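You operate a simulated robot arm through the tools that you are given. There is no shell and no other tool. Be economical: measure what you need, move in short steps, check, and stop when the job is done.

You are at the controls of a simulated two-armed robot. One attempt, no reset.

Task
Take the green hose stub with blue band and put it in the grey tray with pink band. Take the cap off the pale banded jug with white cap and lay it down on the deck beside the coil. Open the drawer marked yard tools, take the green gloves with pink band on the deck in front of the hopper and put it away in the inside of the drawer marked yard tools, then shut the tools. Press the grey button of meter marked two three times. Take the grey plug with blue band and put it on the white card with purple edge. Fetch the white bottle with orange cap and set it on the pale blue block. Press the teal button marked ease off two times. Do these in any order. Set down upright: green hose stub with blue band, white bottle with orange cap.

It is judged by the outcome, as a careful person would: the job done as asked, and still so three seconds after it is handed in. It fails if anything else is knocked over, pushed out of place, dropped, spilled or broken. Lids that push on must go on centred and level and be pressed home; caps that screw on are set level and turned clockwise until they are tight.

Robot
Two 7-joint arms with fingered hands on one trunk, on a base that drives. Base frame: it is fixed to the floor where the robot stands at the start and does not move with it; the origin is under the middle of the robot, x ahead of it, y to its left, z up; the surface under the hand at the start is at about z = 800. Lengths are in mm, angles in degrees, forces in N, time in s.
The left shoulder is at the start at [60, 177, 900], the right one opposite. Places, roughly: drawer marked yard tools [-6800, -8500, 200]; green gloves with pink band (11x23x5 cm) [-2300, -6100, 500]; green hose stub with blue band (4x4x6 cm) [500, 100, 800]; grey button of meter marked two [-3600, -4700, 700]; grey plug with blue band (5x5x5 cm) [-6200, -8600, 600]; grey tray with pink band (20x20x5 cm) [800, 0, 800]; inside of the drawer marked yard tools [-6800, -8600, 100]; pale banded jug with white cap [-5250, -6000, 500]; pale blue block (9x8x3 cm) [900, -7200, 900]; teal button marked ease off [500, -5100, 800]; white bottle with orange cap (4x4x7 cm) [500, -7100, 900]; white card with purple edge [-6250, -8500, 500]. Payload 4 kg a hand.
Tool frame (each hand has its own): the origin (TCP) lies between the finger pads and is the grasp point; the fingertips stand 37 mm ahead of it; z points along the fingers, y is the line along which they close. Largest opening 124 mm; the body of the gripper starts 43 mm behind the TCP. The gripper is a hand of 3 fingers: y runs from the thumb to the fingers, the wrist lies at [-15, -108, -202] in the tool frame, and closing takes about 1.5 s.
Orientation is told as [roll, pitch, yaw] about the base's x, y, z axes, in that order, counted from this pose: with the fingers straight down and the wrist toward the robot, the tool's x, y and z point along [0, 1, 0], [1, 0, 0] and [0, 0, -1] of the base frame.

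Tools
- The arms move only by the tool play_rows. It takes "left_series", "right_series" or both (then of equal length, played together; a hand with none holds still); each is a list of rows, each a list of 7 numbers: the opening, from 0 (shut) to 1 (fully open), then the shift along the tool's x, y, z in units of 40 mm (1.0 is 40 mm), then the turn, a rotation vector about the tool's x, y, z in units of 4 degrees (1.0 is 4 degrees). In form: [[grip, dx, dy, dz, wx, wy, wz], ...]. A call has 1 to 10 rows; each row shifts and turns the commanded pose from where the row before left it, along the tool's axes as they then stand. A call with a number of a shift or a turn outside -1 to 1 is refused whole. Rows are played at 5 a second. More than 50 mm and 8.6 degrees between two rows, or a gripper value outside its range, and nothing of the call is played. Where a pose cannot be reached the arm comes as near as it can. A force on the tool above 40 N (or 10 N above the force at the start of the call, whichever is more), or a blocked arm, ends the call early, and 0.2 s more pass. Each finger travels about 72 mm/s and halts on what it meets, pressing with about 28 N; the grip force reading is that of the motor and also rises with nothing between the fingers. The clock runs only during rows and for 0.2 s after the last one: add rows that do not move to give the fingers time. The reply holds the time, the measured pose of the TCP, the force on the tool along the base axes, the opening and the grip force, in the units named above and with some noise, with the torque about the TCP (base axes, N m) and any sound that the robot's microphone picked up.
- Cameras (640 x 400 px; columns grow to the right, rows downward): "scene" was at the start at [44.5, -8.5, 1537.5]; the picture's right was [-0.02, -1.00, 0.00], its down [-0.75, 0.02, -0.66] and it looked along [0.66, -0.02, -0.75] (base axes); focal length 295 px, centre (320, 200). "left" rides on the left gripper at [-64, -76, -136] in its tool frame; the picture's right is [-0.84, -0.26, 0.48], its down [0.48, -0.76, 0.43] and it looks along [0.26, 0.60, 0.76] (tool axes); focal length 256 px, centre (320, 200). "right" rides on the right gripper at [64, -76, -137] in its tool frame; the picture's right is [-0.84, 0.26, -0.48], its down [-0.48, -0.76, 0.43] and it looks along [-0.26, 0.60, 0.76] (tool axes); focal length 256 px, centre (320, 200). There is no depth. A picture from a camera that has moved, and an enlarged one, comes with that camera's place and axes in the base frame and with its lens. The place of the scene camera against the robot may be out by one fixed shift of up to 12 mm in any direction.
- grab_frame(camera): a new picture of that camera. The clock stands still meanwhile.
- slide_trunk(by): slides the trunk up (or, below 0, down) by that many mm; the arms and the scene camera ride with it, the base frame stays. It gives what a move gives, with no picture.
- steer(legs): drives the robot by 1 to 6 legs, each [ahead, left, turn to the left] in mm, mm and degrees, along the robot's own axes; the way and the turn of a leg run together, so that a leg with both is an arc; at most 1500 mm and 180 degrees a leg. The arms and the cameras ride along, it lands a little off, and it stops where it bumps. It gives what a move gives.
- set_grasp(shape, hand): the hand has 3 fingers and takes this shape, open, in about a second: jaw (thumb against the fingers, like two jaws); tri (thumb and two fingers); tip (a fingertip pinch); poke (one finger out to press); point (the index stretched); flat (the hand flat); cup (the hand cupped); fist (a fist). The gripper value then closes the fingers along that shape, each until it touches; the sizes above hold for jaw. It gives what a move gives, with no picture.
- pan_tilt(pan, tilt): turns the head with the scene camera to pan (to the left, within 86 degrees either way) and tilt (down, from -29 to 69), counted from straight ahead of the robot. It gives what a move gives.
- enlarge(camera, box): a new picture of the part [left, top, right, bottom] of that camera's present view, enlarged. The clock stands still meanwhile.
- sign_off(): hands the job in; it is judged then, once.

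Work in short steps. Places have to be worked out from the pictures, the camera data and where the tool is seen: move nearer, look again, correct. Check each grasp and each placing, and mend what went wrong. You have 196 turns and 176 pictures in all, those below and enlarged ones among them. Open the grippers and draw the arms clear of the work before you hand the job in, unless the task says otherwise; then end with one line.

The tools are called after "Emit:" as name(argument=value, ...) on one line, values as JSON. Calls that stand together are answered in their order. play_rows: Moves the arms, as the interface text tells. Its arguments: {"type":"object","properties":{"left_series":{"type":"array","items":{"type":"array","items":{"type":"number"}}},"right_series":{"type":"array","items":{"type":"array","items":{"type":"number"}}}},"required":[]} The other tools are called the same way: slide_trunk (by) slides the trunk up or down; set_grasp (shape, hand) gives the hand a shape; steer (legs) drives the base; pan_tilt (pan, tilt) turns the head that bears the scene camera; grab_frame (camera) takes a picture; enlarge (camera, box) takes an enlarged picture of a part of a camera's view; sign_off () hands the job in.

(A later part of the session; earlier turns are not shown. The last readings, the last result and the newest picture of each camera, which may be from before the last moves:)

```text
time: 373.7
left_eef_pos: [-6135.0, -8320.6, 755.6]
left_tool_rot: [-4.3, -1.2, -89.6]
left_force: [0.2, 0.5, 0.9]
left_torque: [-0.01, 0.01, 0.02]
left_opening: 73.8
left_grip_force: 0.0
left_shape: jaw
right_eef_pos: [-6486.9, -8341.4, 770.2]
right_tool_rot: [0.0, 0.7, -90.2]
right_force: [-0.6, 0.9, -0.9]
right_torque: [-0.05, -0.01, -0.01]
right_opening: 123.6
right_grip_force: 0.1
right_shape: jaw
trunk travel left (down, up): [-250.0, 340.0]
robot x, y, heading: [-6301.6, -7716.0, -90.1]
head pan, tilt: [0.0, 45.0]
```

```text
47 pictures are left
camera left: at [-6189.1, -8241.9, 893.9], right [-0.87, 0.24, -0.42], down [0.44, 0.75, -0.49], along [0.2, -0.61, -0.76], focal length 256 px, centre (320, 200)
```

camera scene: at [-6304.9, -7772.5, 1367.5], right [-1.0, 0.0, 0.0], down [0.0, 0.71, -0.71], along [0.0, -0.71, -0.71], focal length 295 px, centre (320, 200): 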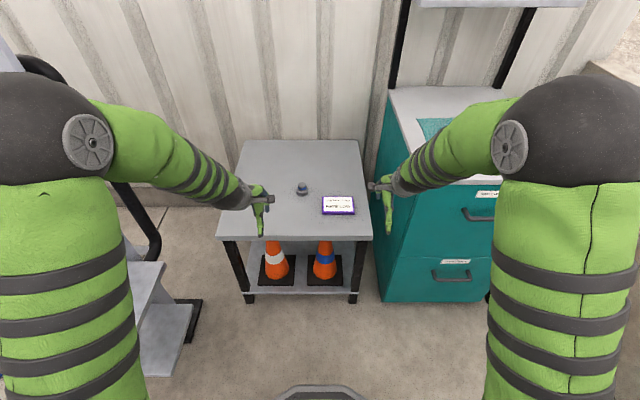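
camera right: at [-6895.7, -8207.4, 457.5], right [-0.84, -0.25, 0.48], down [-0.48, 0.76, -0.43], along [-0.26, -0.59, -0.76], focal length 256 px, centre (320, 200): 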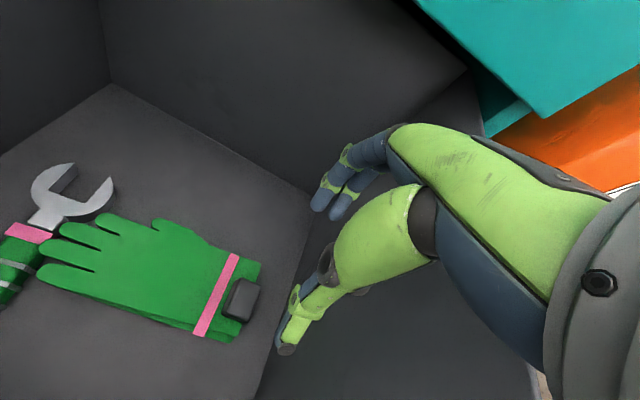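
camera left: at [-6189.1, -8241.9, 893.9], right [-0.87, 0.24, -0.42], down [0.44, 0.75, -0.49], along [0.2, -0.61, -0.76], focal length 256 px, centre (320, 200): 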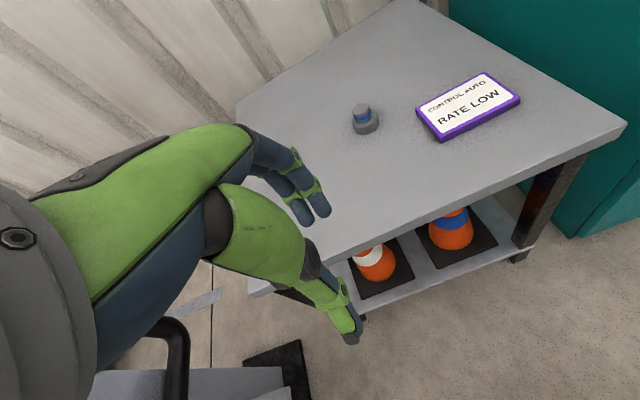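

Plug ≈ [-6234,-8628,~570], card ≈ [-6372,-8535,575]. Moving the left hand above the plug (and removing its small roll).

Emit:
play_rows(left_series=[[1, -0.31, 0.9, 0, 0, 1, 0], [1, -0.31, 0.9, 0.1, 0, 0, 0], [1, -0.31, 0.9, 0.2, 0, 0, 0], [1, -0.31, 0.9, 0.2, 0, 0, 0], [1, -0.31, 0.9, 0.3, 0, 0, 0], [1, -0.31, 0.9, 0.3, 0, 0, 0], [1, -0.31, 0.9, 0.3, 0, 0, 0], [1, -0.31, 0.9, 0.3, 0, 0, 0]])

Emit:
grab_frame(camera="left")

Emit:
enlarge(camera="scene", box=[240, 140, 370, 240])

```text
time: 375.5
left_eef_pos: [-6229.1, -8612.1, 692.6]
left_tool_rot: [-0.1, -1.2, -89.6]
left_force: [-0.7, -0.2, 0.1]
left_torque: [0.04, 0.0, 0.02]
left_opening: 123.8
left_grip_force: 0.0
left_shape: jaw
right_eef_pos: [-6486.0, -8341.5, 770.6]
right_tool_rot: [0.0, 0.7, -90.2]
right_force: [-0.4, 0.0, -0.1]
right_torque: [-0.01, 0.0, -0.03]
right_opening: 123.6
right_grip_force: 0.0
right_shape: jaw
trunk travel left (down, up): [-250.0, 340.0]
robot x, y, heading: [-6303.4, -7715.0, -89.9]
head pan, tilt: [0.0, 45.0]
```

```text
46 pictures are left
camera left: at [-6294.8, -8532.9, 827.4], right [-0.84, 0.24, -0.48], down [0.47, 0.76, -0.45], along [0.26, -0.61, -0.75], focal length 256 px, centre (320, 200)
```

left: 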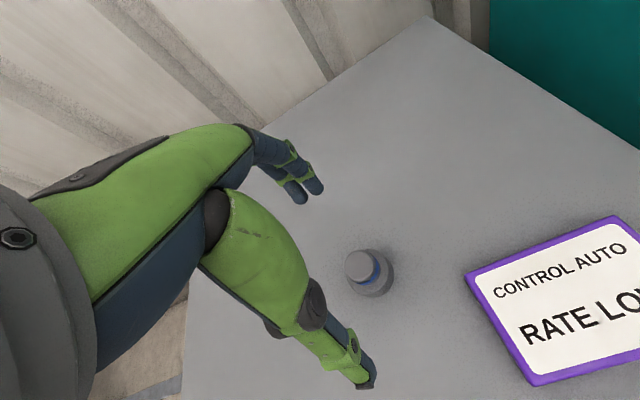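

```text
4.00 times, centred on (305, 190) of scene
camera zoom: at [-6304.8, -7772.8, 1367.5], right [-1.0, 0.0, 0.0], down [0.0, 0.71, -0.71], along [0.0, -0.71, -0.71], focal length 1178 px, centre (380, 240)
```

zoom: 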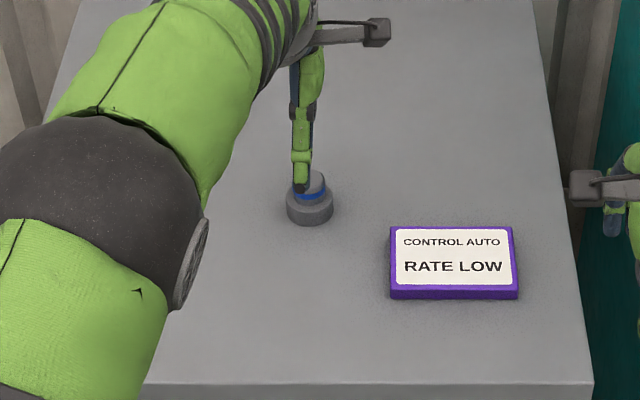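

Plug axis at about [-6233,-8627], table ≈ 560. Centre, descend to z≈606 and close.

Emit:
play_rows(left_series=[[1, -0.1, 0.38, 0.4, 0, 0, 0], [1, 0, 0, 0.6, 0, 0, 0], [1, 0, 0, 0.6, 0, 0, 0], [1, 0, 0, 0.55, 0, 0, 0], [0, 0, 0, 0, 0, 0, 0], [0, 0, 0, 0, 0, 0, 0], [0, 0, 0, 0, 0, 0, 0], [0, 0, 0, 0, 0, 0, 0], [0, 0, 0, 0, 0, 0, 0], [0, 0, 0, 0, 0, 0, 0]])

Emit:
grab_frame(camera="left")

```text
time: 377.7
left_eef_pos: [-6236.2, -8627.3, 610.2]
left_tool_rot: [-0.2, -1.3, -89.4]
left_force: [-0.7, 0.5, 4.6]
left_torque: [-0.08, 0.01, -0.01]
left_opening: 26.6
left_grip_force: 28.0
left_shape: jaw
right_eef_pos: [-6486.3, -8342.1, 769.8]
right_tool_rot: [0.0, 0.7, -90.2]
right_force: [-0.6, -0.1, -0.6]
right_torque: [0.02, 0.02, 0.04]
right_opening: 123.9
right_grip_force: 0.0
right_shape: jaw
trunk travel left (down, up): [-250.0, 340.0]
robot x, y, heading: [-6299.3, -7714.6, -89.9]
head pan, tilt: [0.0, 45.0]
```

```text
44 pictures are left
camera left: at [-6300.7, -8549.1, 744.3], right [-0.84, 0.24, -0.48], down [0.48, 0.75, -0.45], along [0.26, -0.61, -0.75], focal length 256 px, centre (320, 200)
```

left: 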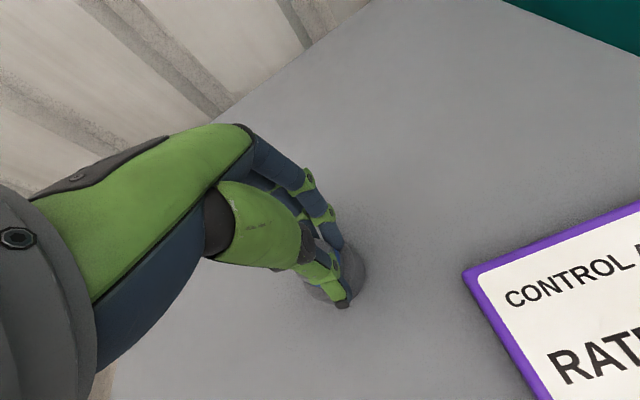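

Holding the neck (27 mm). Lift and move over the card.

Emit:
play_rows(left_series=[[0, 0, 0, -0.4, 0, 0, 0], [0, 0, 0, -0.8, 0, 0, 0], [0, 0, 0, -0.6, 0, 0, 0], [0, -0.8, -0.55, 0, 0, 0, 0], [0, -0.8, -0.55, 0, 0, 0, 0], [0, -0.8, -0.55, 0, 0, 0, 0], [0, -0.8, -0.55, 0, 0, 0, 0]])

Emit:
grab_frame(camera="left")

Emit:
enlarge(camera="scene", box=[270, 150, 390, 240])

```text
time: 379.3
left_eef_pos: [-6362.2, -8540.6, 680.4]
left_tool_rot: [-0.2, -1.3, -89.4]
left_force: [-0.5, 0.1, -0.8]
left_torque: [-0.01, 0.04, 0.02]
left_opening: 11.9
left_grip_force: 27.8
left_shape: jaw
right_eef_pos: [-6487.3, -8341.3, 770.0]
right_tool_rot: [0.0, 0.7, -90.1]
right_force: [0.0, -0.3, 0.1]
right_torque: [-0.02, 0.0, 0.0]
right_opening: 124.0
right_grip_force: 0.1
right_shape: jaw
trunk travel left (down, up): [-250.0, 340.0]
robot x, y, heading: [-6301.3, -7713.5, -90.0]
head pan, tilt: [0.0, 45.0]
```

```text
43 pictures are left
camera left: at [-6427.3, -8461.5, 814.3], right [-0.84, 0.24, -0.48], down [0.47, 0.75, -0.45], along [0.26, -0.61, -0.75], focal length 256 px, centre (320, 200)
```

left: 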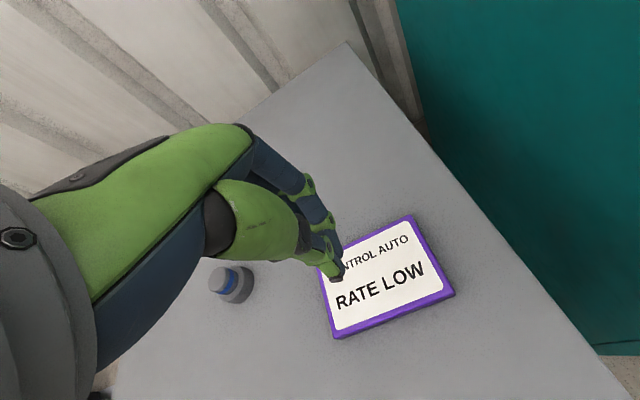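

```text
4.44 times, centred on (330, 195) of scene
camera zoom: at [-6304.9, -7772.6, 1367.5], right [-1.0, 0.0, 0.0], down [0.0, 0.71, -0.71], along [0.0, -0.71, -0.71], focal length 1309 px, centre (276, 222)
```

zoom: 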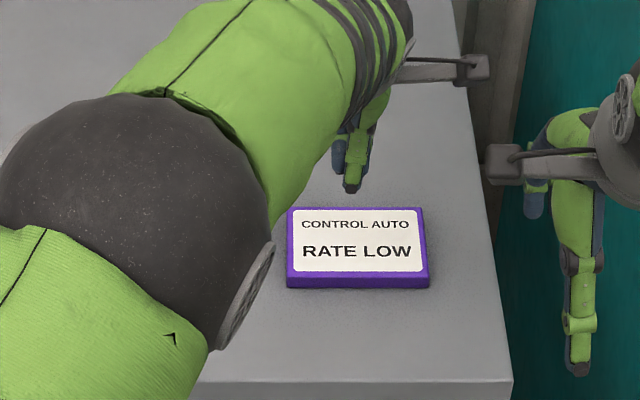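

The plug slipped out (fingers were on the taper) and still stands on the table near [-6208,-8605]. Going back above it, open, for a lower grip on its base.

Emit:
play_rows(left_series=[[0.6, 0.8, 0.34, 0, 0, 0, 0], [1, 0.8, 0.34, 0, 0, 0, 0], [1, 0.8, 0.34, 0, 0, 0, 0], [1, 0.8, 0.34, 0, 0, 0, 0], [1, 0.65, 0.3, 0, 0, 0, 0], [1, 0, 0, 0, 0, 0, 0]])

Emit:
grab_frame(camera="left")

Emit:
enlarge(camera="scene", box=[250, 150, 370, 240])

```text
time: 380.7
left_eef_pos: [-6209.4, -8603.5, 680.8]
left_tool_rot: [-0.1, -1.2, -89.6]
left_force: [0.8, 0.1, -0.1]
left_torque: [0.01, 0.01, 0.02]
left_opening: 123.3
left_grip_force: 0.1
left_shape: jaw
right_eef_pos: [-6486.0, -8342.1, 769.5]
right_tool_rot: [0.0, 0.7, -90.2]
right_force: [1.0, -0.1, -0.3]
right_torque: [0.02, 0.01, 0.0]
right_opening: 124.0
right_grip_force: 0.2
right_shape: jaw
trunk travel left (down, up): [-250.0, 340.0]
robot x, y, heading: [-6306.1, -7712.8, -89.9]
head pan, tilt: [0.0, 45.0]
```

```text
41 pictures are left
camera left: at [-6273.4, -8525.7, 815.0], right [-0.84, 0.24, -0.48], down [0.48, 0.75, -0.45], along [0.26, -0.61, -0.75], focal length 256 px, centre (320, 200)
```

left: 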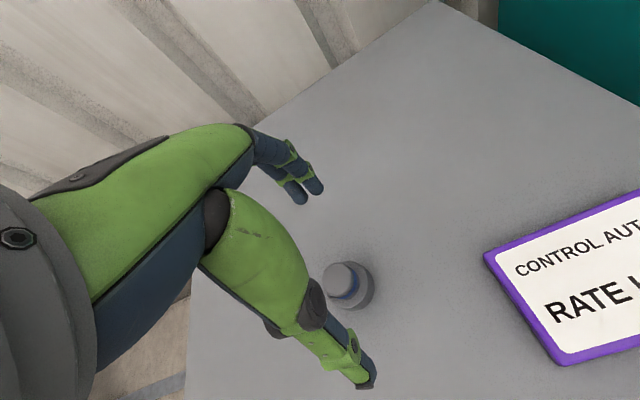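

```text
4.44 times, centred on (310, 195) of scene
camera zoom: at [-6304.7, -7772.7, 1367.5], right [-1.0, 0.0, 0.0], down [0.0, 0.71, -0.71], along [0.0, -0.71, -0.71], focal length 1309 px, centre (364, 222)
```

zoom: 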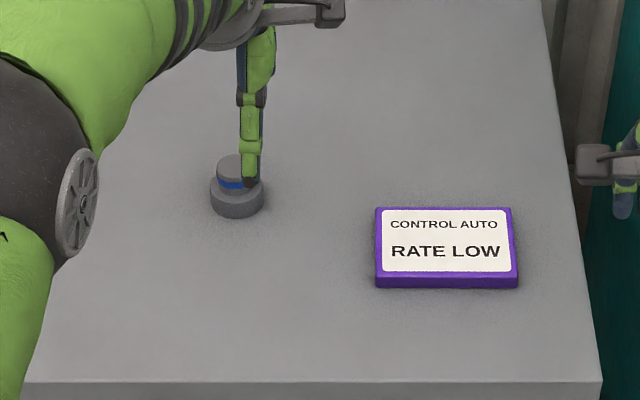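

Plug at [-6192,-8610]. Correct, descend to z≈598 (tips near the table) and close on the base.

Emit:
play_rows(left_series=[[1, 0.43, 0.16, 0.3, 0, 0, 0], [1, 0, 0, 0.6, 0, 0, 0], [1, 0, 0, 0.6, 0, 0, 0], [1, 0, 0, 0.45, 0, 0, 0], [1, 0, 0, 0.1, 0, 0, 0], [1, 0, 0, 0.05, 0, 0, 0]])

Emit:
grab_frame(camera="left")

```text
time: 382.1
left_eef_pos: [-6192.6, -8612.7, 597.2]
left_tool_rot: [-0.2, -1.3, -89.4]
left_force: [0.2, 0.0, -0.1]
left_torque: [0.02, 0.01, -0.02]
left_opening: 123.7
left_grip_force: 0.1
left_shape: jaw
right_eef_pos: [-6485.6, -8343.1, 769.9]
right_tool_rot: [-0.1, 0.7, -90.2]
right_force: [0.6, 0.4, -0.8]
right_torque: [-0.04, 0.02, 0.02]
right_opening: 123.9
right_grip_force: 0.0
right_shape: jaw
trunk travel left (down, up): [-250.0, 340.0]
robot x, y, heading: [-6303.1, -7714.9, -90.4]
head pan, tilt: [0.0, 45.0]
```

```text
39 pictures are left
camera left: at [-6257.0, -8534.1, 731.2], right [-0.84, 0.24, -0.48], down [0.48, 0.75, -0.45], along [0.26, -0.61, -0.75], focal length 256 px, centre (320, 200)
```

left: 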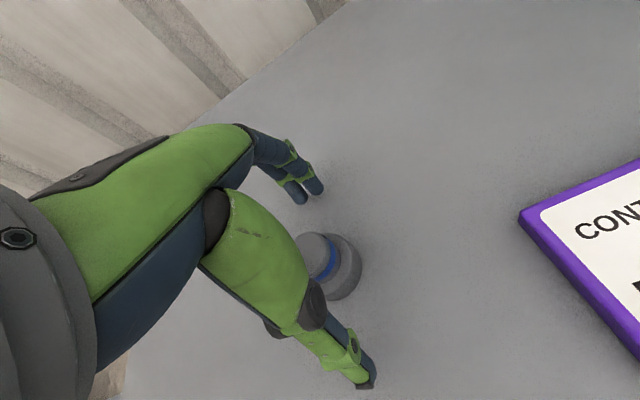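

Aligned, no contact yet. 7 mm lower, then close.

Emit:
play_rows(left_series=[[1, 0, 0, 0.1, 0, 0, 0], [1, 0, 0, 0.08, 0, 0, 0], [0, 0, 0, 0, 0, 0, 0], [0, 0, 0, 0, 0, 0, 0], [0, 0, 0, 0, 0, 0, 0], [0, 0, 0, 0, 0, 0, 0], [0, 0, 0, 0, 0, 0, 0], [0, 0, 0, 0, 0, 0, 0]])

```text
time: 383.9
left_eef_pos: [-6192.9, -8612.5, 590.4]
left_tool_rot: [-0.2, -1.3, -89.5]
left_force: [-0.1, -0.1, 3.1]
left_torque: [-0.06, -0.02, 0.02]
left_opening: 47.0
left_grip_force: 27.9
left_shape: jaw
right_eef_pos: [-6486.2, -8342.2, 770.5]
right_tool_rot: [-0.1, 0.7, -90.2]
right_force: [0.0, 0.2, 0.1]
right_torque: [0.01, -0.02, 0.02]
right_opening: 123.7
right_grip_force: 0.0
right_shape: jaw
trunk travel left (down, up): [-250.0, 340.0]
robot x, y, heading: [-6302.1, -7714.5, -90.1]
head pan, tilt: [0.0, 45.0]
```

47 mm: gripping the base. Lift and carry to the card.

Emit:
play_rows(left_series=[[0, 0, 0, -0.4, 0, 0, 0], [0, 0, 0, -0.8, 0, 0, 0], [0, 0, 0, -0.6, 0, 0, 0], [0, -0.9, -0.39, 0, 0, 0, 0], [0, -0.9, -0.39, 0, 0, 0, 0], [0, -0.9, -0.39, 0, 0, 0, 0], [0, -0.9, -0.39, 0, 0, 0, 0], [0, -0.88, -0.37, 0, 0, 0, 0]])

Emit:
grab_frame(camera="left")

Emit:
enlarge(camera="scene", box=[270, 150, 390, 240])

```text
time: 385.7
left_eef_pos: [-6372.3, -8535.7, 661.5]
left_tool_rot: [-0.3, -1.2, -89.4]
left_force: [0.3, 1.0, -0.8]
left_torque: [0.0, 0.03, -0.02]
left_opening: 46.2
left_grip_force: 28.0
left_shape: jaw
right_eef_pos: [-6485.7, -8341.1, 769.7]
right_tool_rot: [-0.1, 0.7, -90.2]
right_force: [-0.3, 0.9, 0.4]
right_torque: [0.0, 0.0, 0.03]
right_opening: 123.4
right_grip_force: 0.1
right_shape: jaw
trunk travel left (down, up): [-250.0, 340.0]
robot x, y, heading: [-6301.5, -7713.4, -90.0]
head pan, tilt: [0.0, 45.0]
```

```text
38 pictures are left
camera left: at [-6436.3, -8456.6, 795.0], right [-0.84, 0.24, -0.48], down [0.47, 0.76, -0.45], along [0.26, -0.61, -0.75], focal length 256 px, centre (320, 200)
```

left: 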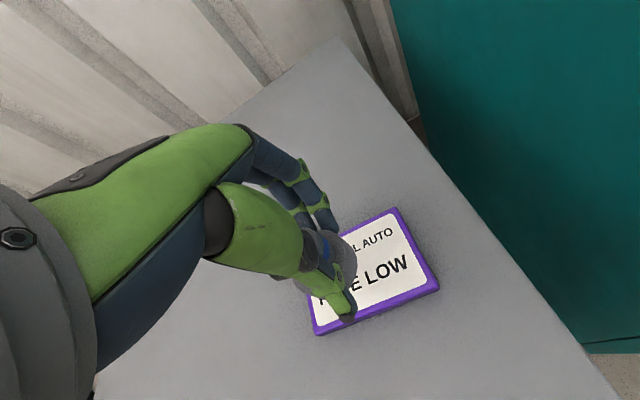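

```text
4.44 times, centred on (330, 195) of scene
camera zoom: at [-6304.8, -7772.6, 1367.5], right [-1.0, 0.0, 0.0], down [0.0, 0.71, -0.71], along [0.0, -0.71, -0.71], focal length 1309 px, centre (276, 222)
```

zoom: 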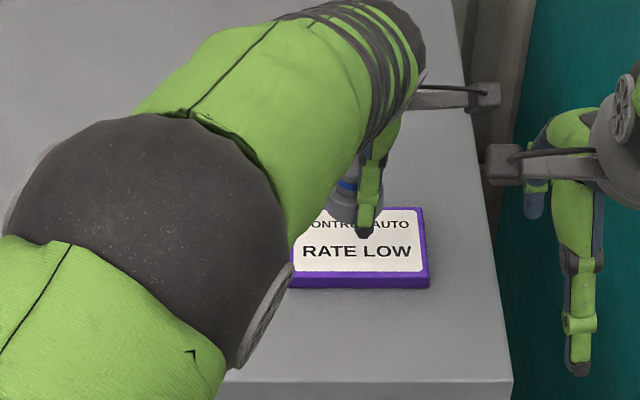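

Centred over the card. Lowering with small final steps.

Emit:
play_rows(left_series=[[0, -0.03, 0.12, 0.5, 0, 0, 0], [0, 0, 0, 0.5, 0, 0, 0], [0, 0, 0, 0.2, 0, 0, 0], [0, 0, 0, 0.1, 0, 0, 0], [0, 0, 0, 0.06, 0, 0, 0], [0, 0, 0, 0, 0, 0, 0]])

```text
time: 387.1
left_eef_pos: [-6373.9, -8541.4, 607.3]
left_tool_rot: [-0.2, -1.3, -89.5]
left_force: [-0.2, 1.0, 1.7]
left_torque: [-0.01, 0.0, 0.01]
left_opening: 46.4
left_grip_force: 28.0
left_shape: jaw
right_eef_pos: [-6486.0, -8342.3, 769.0]
right_tool_rot: [0.1, 0.7, -90.2]
right_force: [-0.2, -0.1, -1.0]
right_torque: [-0.04, 0.02, -0.01]
right_opening: 123.9
right_grip_force: 0.2
right_shape: jaw
trunk travel left (down, up): [-250.0, 340.0]
robot x, y, heading: [-6302.4, -7712.6, -90.1]
head pan, tilt: [0.0, 45.0]
```

Emit:
play_rows(left_series=[[0, 0, 0, 0.06, 0, 0, 0], [0, 0, 0, 0.04, 0, 0, 0], [0, 0, 0, 0, 0, 0, 0]])

```text
time: 387.9
left_eef_pos: [-6372.9, -8540.6, 606.6]
left_tool_rot: [-0.4, -1.5, -89.6]
left_force: [0.2, 1.6, 17.4]
left_torque: [-0.09, -0.07, 0.02]
left_opening: 46.8
left_grip_force: 28.3
left_shape: jaw
right_eef_pos: [-6486.0, -8341.5, 770.7]
right_tool_rot: [0.0, 0.6, -90.2]
right_force: [0.9, -0.4, -0.4]
right_torque: [-0.03, -0.01, -0.01]
right_opening: 124.0
right_grip_force: 0.0
right_shape: jaw
trunk travel left (down, up): [-250.0, 340.0]
robot x, y, heading: [-6299.9, -7711.8, -90.2]
head pan, tilt: [0.0, 45.0]
```

Contact (17 N): the plug rests on the card. Release, lift, and check.

Emit:
play_rows(left_series=[[0.45, 0, 0, -0.05, 0, 0, 0], [0.6, 0, 0, 0, 0, 0, 0], [0.7, 0, 0, 0, 0, 0, 0], [0.7, 0, 0, 0, 0, 0, 0], [0.7, 0, 0, -0.5, 0, 0, 0], [0.7, 0, 0, -0.9, 0, 0, 0], [0.7, 0, 0, -0.9, 0, 0, 0], [1, 0.3, -0.9, -0.5, 0, 0, 0], [1, 0.5, -0.9, -0.2, 0, 0, 0], [1, 0.6, -0.9, -0.2, 0, 0, 0]])

Emit:
enlarge(camera="scene", box=[250, 150, 390, 240])

```text
time: 390.1
left_eef_pos: [-6319.1, -8431.2, 730.5]
left_tool_rot: [-0.3, -1.2, -89.6]
left_force: [0.7, -0.4, 0.1]
left_torque: [-0.03, 0.0, 0.03]
left_opening: 123.9
left_grip_force: 0.1
left_shape: jaw
right_eef_pos: [-6485.6, -8340.8, 769.3]
right_tool_rot: [0.0, 0.7, -90.2]
right_force: [-0.7, 0.1, -0.3]
right_torque: [-0.03, 0.0, 0.0]
right_opening: 123.9
right_grip_force: 0.0
right_shape: jaw
trunk travel left (down, up): [-250.0, 340.0]
robot x, y, heading: [-6301.8, -7710.2, -90.0]
head pan, tilt: [0.0, 45.0]
```

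```text
4.44 times, centred on (320, 195) of scene
camera zoom: at [-6304.9, -7772.6, 1367.5], right [-1.0, 0.0, 0.0], down [0.0, 0.71, -0.71], along [0.0, -0.71, -0.71], focal length 1309 px, centre (320, 222)
```

zoom: 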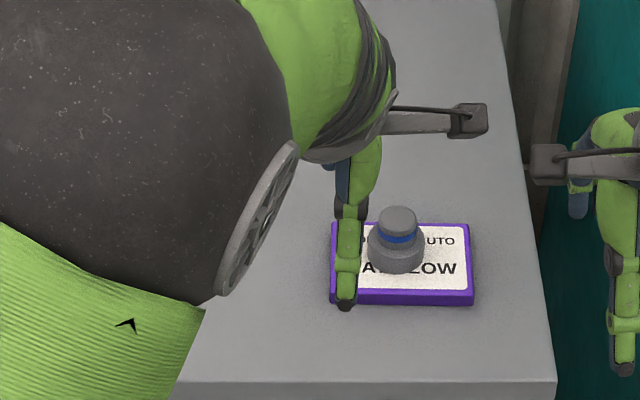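

Plug is on the card. Now retract, raise the trunk 150, back out, turn around and go to the jug.

Emit:
play_rows(left_series=[[1, 0.6, -0.9, -0.2, 0, 0, 0], [1, 0.7, -0.9, -0.2, 0, 0, 0], [1, 0.7, -0.9, -0.2, 0, 0, 0], [1, 0.7, -0.9, -0.2, 0, 0, 0]], right_series=[[1, 0, -0.5, 0, 0, 0, 0], [1, 0, -0.5, 0, 0, 0, 0], [1, 0, -0.5, 0, 0, 0, 0], [1, 0, -0.5, 0, 0, 0, 0]])

Emit:
steer(legs=[[-560, 0, 0], [0, 0, 90], [0, 0, 90], [0, -900, 0]])

Emit:
pan_tilt(pan=0, tilt=35)

Emit:
grab_frame(camera="scene")

```text
time: 391.1
left_eef_pos: [-6209.7, -8286.3, 759.5]
left_tool_rot: [-0.2, -1.2, -89.5]
left_force: [0.2, -0.8, -0.3]
left_torque: [-0.05, -0.02, 0.0]
left_opening: 123.7
left_grip_force: 0.1
left_shape: jaw
right_eef_pos: [-6486.7, -8261.5, 771.1]
right_tool_rot: [0.0, 0.7, -90.2]
right_force: [0.0, 0.0, -0.3]
right_torque: [0.01, 0.01, 0.02]
right_opening: 123.6
right_grip_force: 0.0
right_shape: jaw
trunk travel left (down, up): [-250.0, 340.0]
robot x, y, heading: [-6301.1, -7714.4, -90.1]
head pan, tilt: [0.0, 45.0]
```

```text
time: 406.2
left_eef_pos: [-5499.8, -6589.7, 758.6]
left_tool_rot: [-0.3, -1.2, 90.2]
left_force: [1.1, 0.3, -0.4]
left_torque: [0.03, 0.03, -0.01]
left_opening: 123.7
left_grip_force: 0.0
left_shape: jaw
right_eef_pos: [-5222.6, -6614.9, 772.2]
right_tool_rot: [0.0, 0.7, 89.5]
right_force: [0.8, -0.3, 0.0]
right_torque: [0.02, 0.0, 0.01]
right_opening: 123.7
right_grip_force: 0.1
right_shape: jaw
trunk travel left (down, up): [-250.0, 340.0]
robot x, y, heading: [-5410.1, -7160.3, 89.6]
head pan, tilt: [0.0, 45.0]
```

```text
time: 407.0
left_eef_pos: [-5500.6, -6589.6, 759.4]
left_tool_rot: [-0.2, -1.2, 90.1]
left_force: [0.2, 0.6, 0.9]
left_torque: [0.01, -0.01, 0.02]
left_opening: 123.5
left_grip_force: 0.1
left_shape: jaw
right_eef_pos: [-5222.8, -6616.3, 771.2]
right_tool_rot: [-0.1, 0.7, 89.6]
right_force: [-0.1, 0.6, -0.3]
right_torque: [0.0, 0.02, 0.01]
right_opening: 123.8
right_grip_force: 0.0
right_shape: jaw
trunk travel left (down, up): [-250.0, 340.0]
robot x, y, heading: [-5412.8, -7161.9, 89.8]
head pan, tilt: [0.0, 35.0]
```

```text
35 pictures are left
camera scene: at [-5414.3, -7109.7, 1382.3], right [1.0, 0.0, 0.0], down [0.0, -0.57, -0.82], along [0.0, 0.82, -0.57], focal length 295 px, centre (320, 200)
```

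scene: 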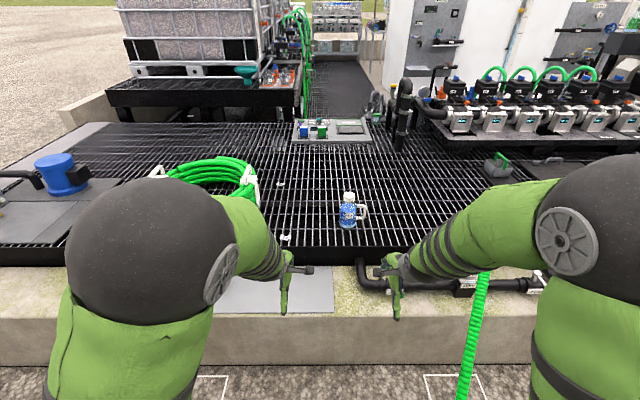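

Jug at about [-5283,-6055], coil's right edge near x≈−5730. Zooming on the jug.

Emit:
enlarge(camera="scene", box=[230, 165, 390, 265])

```text
4.00 times, centred on (310, 215) of scene
camera zoom: at [-5414.3, -7109.7, 1382.3], right [1.0, 0.0, 0.0], down [0.0, -0.57, -0.82], along [0.0, 0.82, -0.57], focal length 1178 px, centre (360, 140)
```

zoom: 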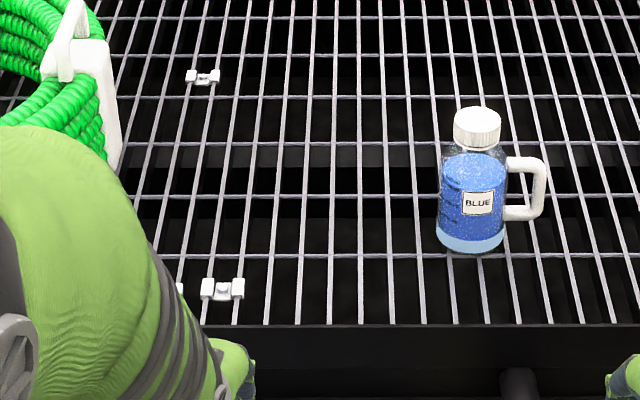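

The cap is a ridged screw cap (~52 mm) and the grate pitch (~31 mm) will hold it lying. Driving 300 ahead.

Emit:
steer(legs=[[300, 0, 0]])

Emit:
grab_frame(camera="right")

Emit:
grab_frame(camera="scene")

```text
time: 409.0
left_eef_pos: [-5497.6, -6286.0, 758.3]
left_tool_rot: [-0.3, -1.2, 90.1]
left_force: [0.0, -0.8, 0.1]
left_torque: [-0.01, 0.02, 0.01]
left_opening: 123.6
left_grip_force: 0.0
left_shape: jaw
right_eef_pos: [-5221.7, -6310.9, 771.0]
right_tool_rot: [0.0, 0.8, 89.5]
right_force: [-0.1, -0.2, 0.2]
right_torque: [0.0, 0.0, 0.02]
right_opening: 124.2
right_grip_force: 0.0
right_shape: jaw
trunk travel left (down, up): [-250.0, 340.0]
robot x, y, heading: [-5408.6, -6857.3, 89.9]
head pan, tilt: [0.0, 35.0]
```

```text
33 pictures are left
camera right: at [-5284.7, -6384.3, 908.4], right [0.84, 0.25, 0.48], down [0.48, -0.77, -0.43], along [0.26, 0.59, -0.77], focal length 256 px, centre (320, 200)
```

right: 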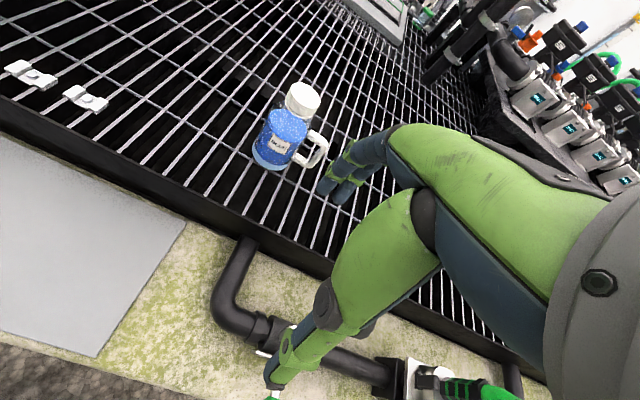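

```text
32 pictures are left
camera scene: at [-5412.7, -6805.8, 1382.3], right [1.0, -0.01, 0.0], down [0.0, -0.57, -0.82], along [0.0, 0.82, -0.57], focal length 295 px, centre (320, 200)
```

scene: 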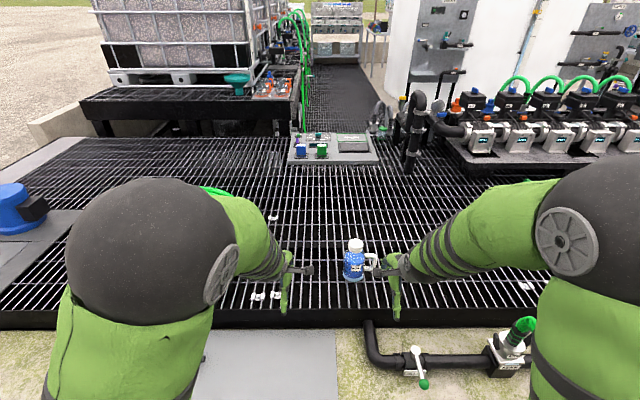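

Cap top ≈ [-5280,-6006,640]. Moving the right hand above it.

Emit:
play_rows(right_series=[[1, 0.18, 0.9, 0, 0, 0, 0], [1, 0.18, 0.9, 0, 0, 0, 0], [1, 0.18, 0.9, 0, 0, 0, 0], [1, 0.18, 0.9, 0, 0, 0, 0], [1, 0.18, 0.9, 0, 0, 0, 0], [1, 0.18, 0.9, 0.1, 0, 0, 0], [1, 0.18, 0.9, 0.2, 0, 0, 0], [1, 0.18, 0.8, 0.2, 0, 0, 0]])

Emit:
grab_frame(camera="right")

Emit:
enlarge(camera="scene", box=[300, 200, 420, 300])

```text
time: 410.8
left_eef_pos: [-5496.2, -6286.3, 759.5]
left_tool_rot: [-0.1, -1.2, 90.0]
left_force: [0.1, 0.2, 0.1]
left_torque: [0.0, -0.02, 0.02]
left_opening: 123.6
left_grip_force: 0.1
left_shape: jaw
right_eef_pos: [-5275.8, -6027.1, 748.7]
right_tool_rot: [0.1, 0.7, 89.5]
right_force: [0.0, 0.5, -0.1]
right_torque: [0.02, -0.01, 0.01]
right_opening: 124.0
right_grip_force: 0.0
right_shape: jaw
trunk travel left (down, up): [-250.0, 340.0]
robot x, y, heading: [-5406.6, -6853.6, 89.7]
head pan, tilt: [0.0, 35.0]
```

```text
31 pictures are left
camera right: at [-5339.9, -6099.9, 885.3], right [0.84, 0.25, 0.48], down [0.48, -0.77, -0.42], along [0.26, 0.58, -0.77], focal length 256 px, centre (320, 200)
```

right: 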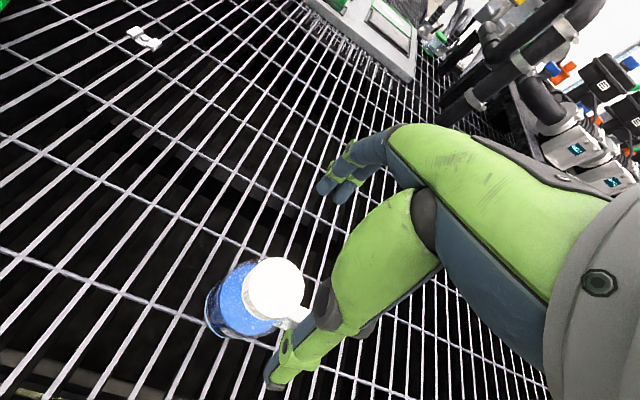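

```text
4.00 times, centred on (360, 250) of scene
camera zoom: at [-5412.6, -6805.6, 1382.3], right [1.0, -0.01, 0.0], down [0.0, -0.57, -0.82], along [0.01, 0.82, -0.57], focal length 1178 px, centre (160, 0)
```

zoom: 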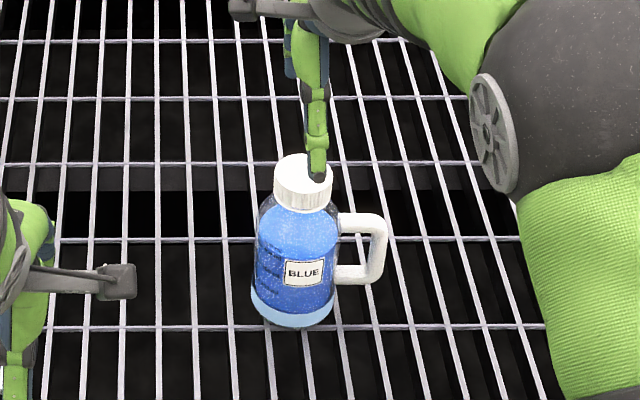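

Cap refined: [-5280,-6041], top 667. Descend to z≈666 and close on it.

Emit:
play_rows(right_series=[[1, 0.1, -0.35, 0.3, 0, 0, 0], [1, 0, 0, 0.6, 0, 0, 0], [1, 0, 0, 0.6, 0, 0, 0], [1, 0, 0, 0.55, 0, 0, 0], [0, 0, 0, 0, 0, 0, 0], [0, 0, 0, 0, 0, 0, 0], [0, 0, 0, 0, 0, 0, 0], [0, 0, 0, 0, 0, 0, 0], [0, 0, 0, 0, 0, 0, 0], [0, 0, 0, 0, 0, 0, 0]])

Emit:
grab_frame(camera="right")

```text
time: 413.0
left_eef_pos: [-5497.5, -6288.0, 760.0]
left_tool_rot: [-0.1, -1.3, 90.1]
left_force: [-1.3, 0.6, -0.4]
left_torque: [0.01, 0.0, 0.03]
left_opening: 123.7
left_grip_force: 0.0
left_shape: jaw
right_eef_pos: [-5281.2, -6042.4, 668.8]
right_tool_rot: [0.1, 0.5, 89.6]
right_force: [0.7, 3.8, 10.6]
right_torque: [1.07, -0.07, 0.0]
right_opening: 55.8
right_grip_force: 27.4
right_shape: jaw
trunk travel left (down, up): [-250.0, 340.0]
robot x, y, heading: [-5406.1, -6859.2, 89.9]
head pan, tilt: [0.0, 35.0]
```

```text
29 pictures are left
camera right: at [-5343.8, -6114.7, 805.4], right [0.84, 0.25, 0.48], down [0.48, -0.77, -0.43], along [0.26, 0.59, -0.77], focal length 256 px, centre (320, 200)
```

right: 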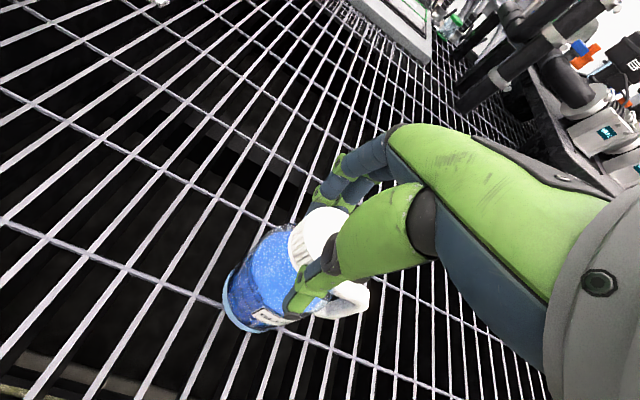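

Cap gripped (56 mm). Turn counter-clockwise 36° and watch torque and the jug's handle.

Emit:
play_rows(right_series=[[0, 0, 0, -0.05, 0, 0, -1], [0, 0, 0, 0, 0, 0, -1], [0, 0, 0, 0, 0, 0, -1], [0, 0, 0, 0, 0, 0, -1], [0, 0, 0, 0, 0, 0, -1], [0, 0, 0, 0, 0, 0, -1], [0, 0, 0, 0, 0, 0, -1], [0, 0, 0, 0, 0, 0, -1], [0, 0, 0, 0, 0, 0, -1]])

Emit:
enlarge(camera="scene", box=[300, 200, 420, 300])

```text
time: 415.0
left_eef_pos: [-5497.0, -6286.2, 759.2]
left_tool_rot: [-0.2, -1.3, 90.1]
left_force: [0.0, 0.3, 0.2]
left_torque: [-0.02, -0.01, -0.01]
left_opening: 123.8
left_grip_force: 0.0
left_shape: jaw
right_eef_pos: [-5281.0, -6042.8, 667.2]
right_tool_rot: [0.4, 0.5, 125.7]
right_force: [0.7, 2.4, 10.6]
right_torque: [0.51, 0.17, -0.08]
right_opening: 54.2
right_grip_force: 28.3
right_shape: jaw
trunk travel left (down, up): [-250.0, 340.0]
robot x, y, heading: [-5410.7, -6856.7, 90.1]
head pan, tilt: [0.0, 35.0]
```

```text
4.00 times, centred on (360, 250) of scene
camera zoom: at [-5412.8, -6806.6, 1382.4], right [1.0, -0.01, 0.0], down [0.0, -0.57, -0.82], along [0.0, 0.82, -0.57], focal length 1178 px, centre (160, 0)
```

zoom: 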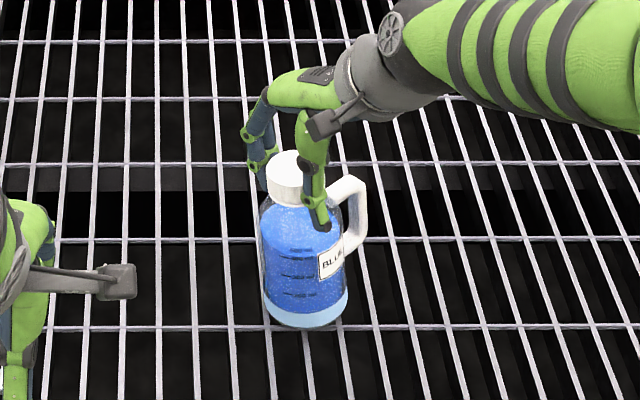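

The jug turns with the cap, so it must be held. I'll turn it back, and roll the left hand 60° so its fingers point to the right, to grip the jug body from the left.

Emit:
play_rows(left_series=[[1, 0, 0, 0, 0, -1, 0], [1, 0, 0, 0, 0, -1, 0], [1, 0, 0, 0, 0, -1, 0], [1, 0, 0, 0, 0, -1, 0], [1, 0, 0, 0, 0, -1, 0], [1, 0, 0, 0, 0, -1, 0], [1, 0, 0, 0, 0, -1, 0], [1, 0, 0, 0, 0, -1, 0], [1, 0, 0, 0, 0, -1, 0], [1, 0, 0, 0, 0, 0, 0]], right_series=[[0, 0, 0, 0, 0, 0, 1], [0, 0, 0, 0, 0, 0, 1], [0, 0, 0, 0, 0, 0, 1], [0, 0, 0, 0, 0, 0, 1], [0, 0, 0, 0, 0, 0, 1], [0, 0, 0, 0, 0, 0, 1], [0, 0, 0, 0, 0, 0, 1], [0, 0, 0, 0, 0, 0, 1], [0, 0, 0, 0, 0, 0, 1], [0, 0, 0, 0, 0, 0, 0]])

Emit:
play_rows(left_series=[[1, 0, 0, 0, 0, -1, 0], [1, 0, 0, 0, 0, -1, 0], [1, 0, 0, 0, 0, -1, 0], [1, 0, 0, 0, 0, -1, 0], [1, 0, 0, 0, 0, -1, 0], [1, 0, 0, 0, 0, -1, 0], [1, 0, 0, 0, 0, -1, 0]])

Emit:
grab_frame(camera="scene")

```text
time: 417.2
left_eef_pos: [-5496.3, -6286.0, 759.3]
left_tool_rot: [-36.3, -1.4, 90.1]
left_force: [-0.9, 0.4, 0.0]
left_torque: [0.04, 0.01, 0.01]
left_opening: 123.8
left_grip_force: 0.0
left_shape: jaw
right_eef_pos: [-5279.7, -6041.4, 667.8]
right_tool_rot: [0.0, 0.7, 89.4]
right_force: [-0.5, 1.5, 12.2]
right_torque: [0.53, 0.09, 0.08]
right_opening: 53.4
right_grip_force: 28.0
right_shape: jaw
trunk travel left (down, up): [-250.0, 340.0]
robot x, y, heading: [-5410.8, -6857.6, 89.6]
head pan, tilt: [0.0, 35.0]
```

```text
time: 418.8
left_eef_pos: [-5496.7, -6286.7, 760.1]
left_tool_rot: [-64.3, -1.3, 90.1]
left_force: [-0.2, 0.4, -1.5]
left_torque: [-0.03, -0.01, -0.02]
left_opening: 123.8
left_grip_force: 0.1
left_shape: jaw
right_eef_pos: [-5280.2, -6041.9, 669.1]
right_tool_rot: [0.1, 0.6, 89.5]
right_force: [-0.4, 1.4, 11.1]
right_torque: [0.53, 0.12, 0.03]
right_opening: 53.5
right_grip_force: 27.9
right_shape: jaw
trunk travel left (down, up): [-250.0, 340.0]
robot x, y, heading: [-5409.6, -6852.8, 89.6]
head pan, tilt: [0.0, 35.0]
```

```text
27 pictures are left
camera scene: at [-5412.9, -6806.7, 1382.4], right [1.0, -0.01, 0.0], down [0.0, -0.57, -0.82], along [0.0, 0.82, -0.57], focal length 295 px, centre (320, 200)
```

scene: 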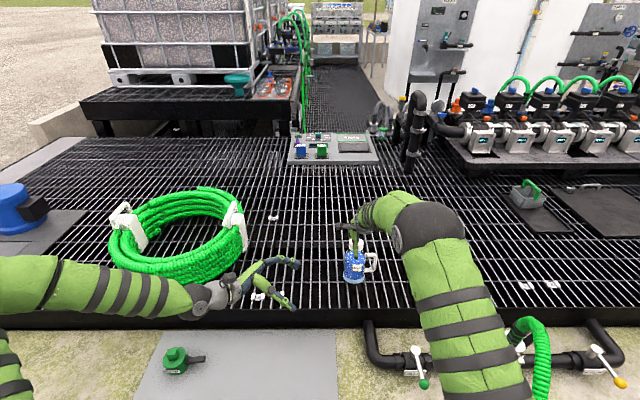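

Left hand is ready. Moving it level with the jug body, to the left of it.

Emit:
play_rows(left_series=[[1, 0.31, 0.88, 0.42, 0, 0, 0], [1, 0.31, 0.88, 0.42, 0, 0, 0], [1, 0.31, 0.88, 0.42, 0, 0, 0], [1, 0.31, 0.88, 0.42, 0, 0, 0], [1, 0.31, 0.88, 0.42, 0, 0, 0], [1, 0.31, 0.88, 0.42, 0, 0, 0], [1, 0.31, 0.87, 0.42, 0, 0, 0]])

Emit:
grab_frame(camera="left")

Emit:
enlarge(camera="scene", box=[240, 190, 420, 310])

```text
time: 420.4
left_eef_pos: [-5428.0, -6037.6, 637.1]
left_tool_rot: [-64.2, -1.3, 90.2]
left_force: [0.3, -0.7, -0.2]
left_torque: [0.0, -0.01, 0.01]
left_opening: 123.6
left_grip_force: 0.1
left_shape: jaw
right_eef_pos: [-5279.3, -6042.4, 668.7]
right_tool_rot: [0.0, 0.6, 89.6]
right_force: [0.0, 2.2, 11.2]
right_torque: [0.6, 0.04, 0.0]
right_opening: 53.7
right_grip_force: 28.4
right_shape: jaw
trunk travel left (down, up): [-250.0, 340.0]
robot x, y, heading: [-5407.1, -6859.8, 89.9]
head pan, tilt: [0.0, 35.0]
```

```text
26 pictures are left
camera left: at [-5524.7, -6116.4, 750.1], right [0.8, -0.27, 0.54], down [0.18, -0.75, -0.64], along [0.57, 0.61, -0.55], focal length 256 px, centre (320, 200)
```

left: 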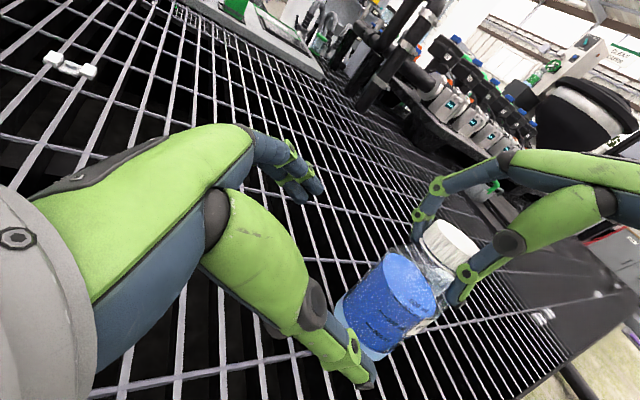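

```text
3.33 times, centred on (330, 250) of scene
camera zoom: at [-5413.0, -6806.8, 1382.5], right [1.0, -0.01, 0.0], down [0.0, -0.57, -0.82], along [0.0, 0.82, -0.57], focal length 982 px, centre (287, 33)
```

zoom: 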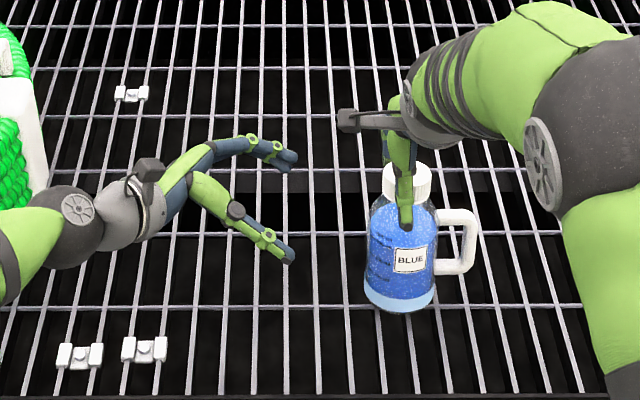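

Advance the left hand 150 mm along its fingers around the jug body and close.

Emit:
play_rows(left_series=[[1, 0, -0.1, 0.94, 0, 0, 0], [1, 0, 0, 0.94, 0, 0, 0], [1, 0, 0, 0.94, 0, 0, 0], [1, 0, 0, 0.9, 0, 0, 0], [0.5, 0, 0, 0, 0, 0, 0], [0.3, 0, 0, 0, 0, 0, 0], [0, 0, 0, 0, 0, 0, 0], [0, 0, 0, 0, 0, 0, 0], [0, 0, 0, 0, 0, 0, 0]])

Emit:
enlarge(camera="scene", box=[240, 190, 420, 310])

```text
time: 422.4
left_eef_pos: [-5294.7, -6039.8, 569.1]
left_tool_rot: [-64.2, -1.2, 89.9]
left_force: [-1.4, -16.7, -0.6]
left_torque: [0.02, 0.05, -0.11]
left_opening: 78.2
left_grip_force: 28.4
left_shape: jaw
right_eef_pos: [-5280.9, -6040.8, 670.5]
right_tool_rot: [0.2, 0.4, 89.5]
right_force: [1.1, 14.7, 11.5]
right_torque: [1.54, -0.11, -0.02]
right_opening: 53.7
right_grip_force: 27.9
right_shape: jaw
trunk travel left (down, up): [-250.0, 340.0]
robot x, y, heading: [-5414.7, -6856.4, 89.6]
head pan, tilt: [0.0, 35.0]
```

```text
3.33 times, centred on (330, 250) of scene
camera zoom: at [-5412.8, -6806.4, 1382.4], right [1.0, -0.01, 0.0], down [0.0, -0.57, -0.82], along [0.0, 0.82, -0.57], focal length 982 px, centre (287, 33)
```

zoom: 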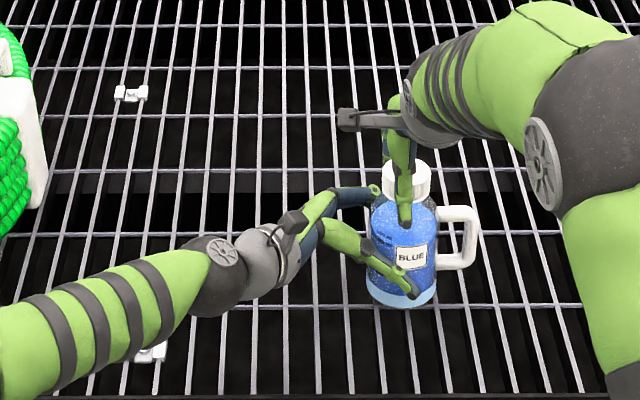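

Jug body is held (78 mm). Now unscrew: 40° counter-clockwise.

Emit:
play_rows(right_series=[[0, 0, 0, -0.01, 0, 0, -1], [0, 0, 0, -0.01, 0, 0, -1], [0, 0, 0, -0.01, 0, 0, -1], [0, 0, 0, -0.01, 0, 0, -1], [0, 0, 0, -0.01, 0, 0, -1], [0, 0, 0, -0.01, 0, 0, -1], [0, 0, 0, -0.01, 0, 0, -1], [0, 0, 0, -0.01, 0, 0, -1], [0, 0, 0, -0.01, 0, 0, -1], [0, 0, 0, -0.01, 0, 0, -1]])

Emit:
play_rows(right_series=[[0, 0, 0, -0.01, 0, 0, -1], [0, 0, 0, -0.01, 0, 0, -1], [0, 0, 0, -0.01, 0, 0, -1], [0, 0, 0, -0.01, 0, 0, -1], [0, 0, 0, -0.01, 0, 0, -1], [0, 0, 0, -0.01, 0, 0, -1], [0, 0, 0, -0.01, 0, 0, -1], [0, 0, 0, -0.01, 0, 0, -1], [0, 0, 0, -0.01, 0, 0, -1], [0, 0, 0, -0.01, 0, 0, -1]])

Emit:
enlarge(camera="scene", box=[300, 190, 420, 310])

```text
time: 424.6
left_eef_pos: [-5294.8, -6039.4, 569.7]
left_tool_rot: [-64.1, -1.1, 90.1]
left_force: [-12.6, -23.9, 2.4]
left_torque: [1.19, -0.62, 0.42]
left_opening: 77.7
left_grip_force: 27.9
left_shape: jaw
right_eef_pos: [-5279.8, -6040.4, 672.4]
right_tool_rot: [0.3, 0.3, 129.5]
right_force: [10.9, 23.2, -0.5]
right_torque: [1.18, -0.18, -0.77]
right_opening: 52.9
right_grip_force: 28.2
right_shape: jaw
trunk travel left (down, up): [-250.0, 340.0]
robot x, y, heading: [-5409.8, -6858.2, 89.9]
head pan, tilt: [0.0, 35.0]
```

```text
time: 426.8
left_eef_pos: [-5294.8, -6039.0, 569.9]
left_tool_rot: [-64.2, -1.2, 90.1]
left_force: [-5.3, -21.9, 8.6]
left_torque: [1.59, -0.9, 0.03]
left_opening: 78.2
left_grip_force: 28.4
left_shape: jaw
right_eef_pos: [-5280.7, -6042.5, 674.4]
right_tool_rot: [0.7, 0.1, 169.5]
right_force: [5.3, 21.9, -14.6]
right_torque: [0.69, 0.32, -0.29]
right_opening: 52.4
right_grip_force: 28.3
right_shape: jaw
trunk travel left (down, up): [-250.0, 340.0]
robot x, y, heading: [-5409.8, -6857.3, 89.9]
head pan, tilt: [0.0, 35.0]
```

```text
3.33 times, centred on (360, 250) of scene
camera zoom: at [-5412.6, -6805.3, 1382.3], right [1.0, -0.01, 0.0], down [0.0, -0.57, -0.82], along [0.0, 0.82, -0.57], focal length 982 px, centre (187, 33)
```

zoom: 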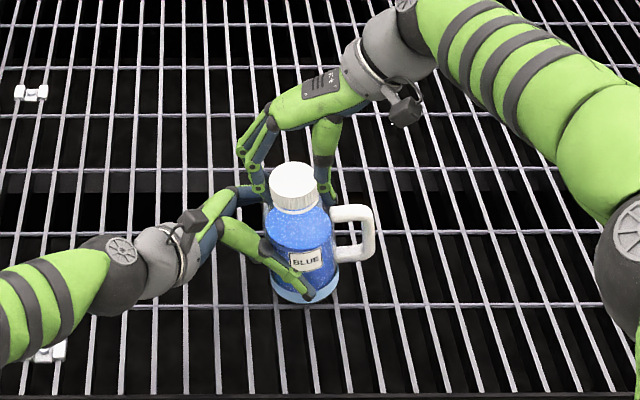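

The cap is turning while the jug stays. Continue 60° more if the wrist allows.

Emit:
play_rows(right_series=[[0, 0, 0, 0.03, 0, 0, -1], [0, 0, 0, 0.03, 0, 0, -1], [0, 0, 0, 0, 0, 0, -1], [0, 0, 0, 0, 0, 0, -1], [0, 0, 0, 0, 0, 0, -1], [0, 0, 0, 0, 0, 0, -1], [0, 0, 0, 0, 0, 0, -1], [0, 0, 0, 0, 0, 0, -1], [0, 0, 0, 0, 0, 0, -1], [0, 0, 0, 0, 0, 0, -1]])

```text
time: 428.3
left_eef_pos: [-5292.0, -6041.0, 571.6]
left_tool_rot: [-64.3, -1.2, 89.5]
left_force: [-8.1, -23.3, 8.8]
left_torque: [1.64, -0.91, -0.61]
left_opening: 78.9
left_grip_force: 27.9
left_shape: jaw
right_eef_pos: [-5274.1, -6065.9, 674.4]
right_tool_rot: [0.1, 0.1, -167.1]
right_force: [7.4, 22.4, -5.5]
right_torque: [0.4, 0.26, 0.06]
right_opening: 53.9
right_grip_force: 28.1
right_shape: jaw
right hand out of reach, approached as far as the arm can: row 3, 4, 5, 6, 7
trunk travel left (down, up): [-250.0, 340.0]
robot x, y, heading: [-5406.6, -6859.8, 89.7]
head pan, tilt: [0.0, 35.0]
stopped in row 7 (left hand): the force on the tool passed its limit at 40 N (the readings are from after the stop); the commanded pose is now the measured one
```

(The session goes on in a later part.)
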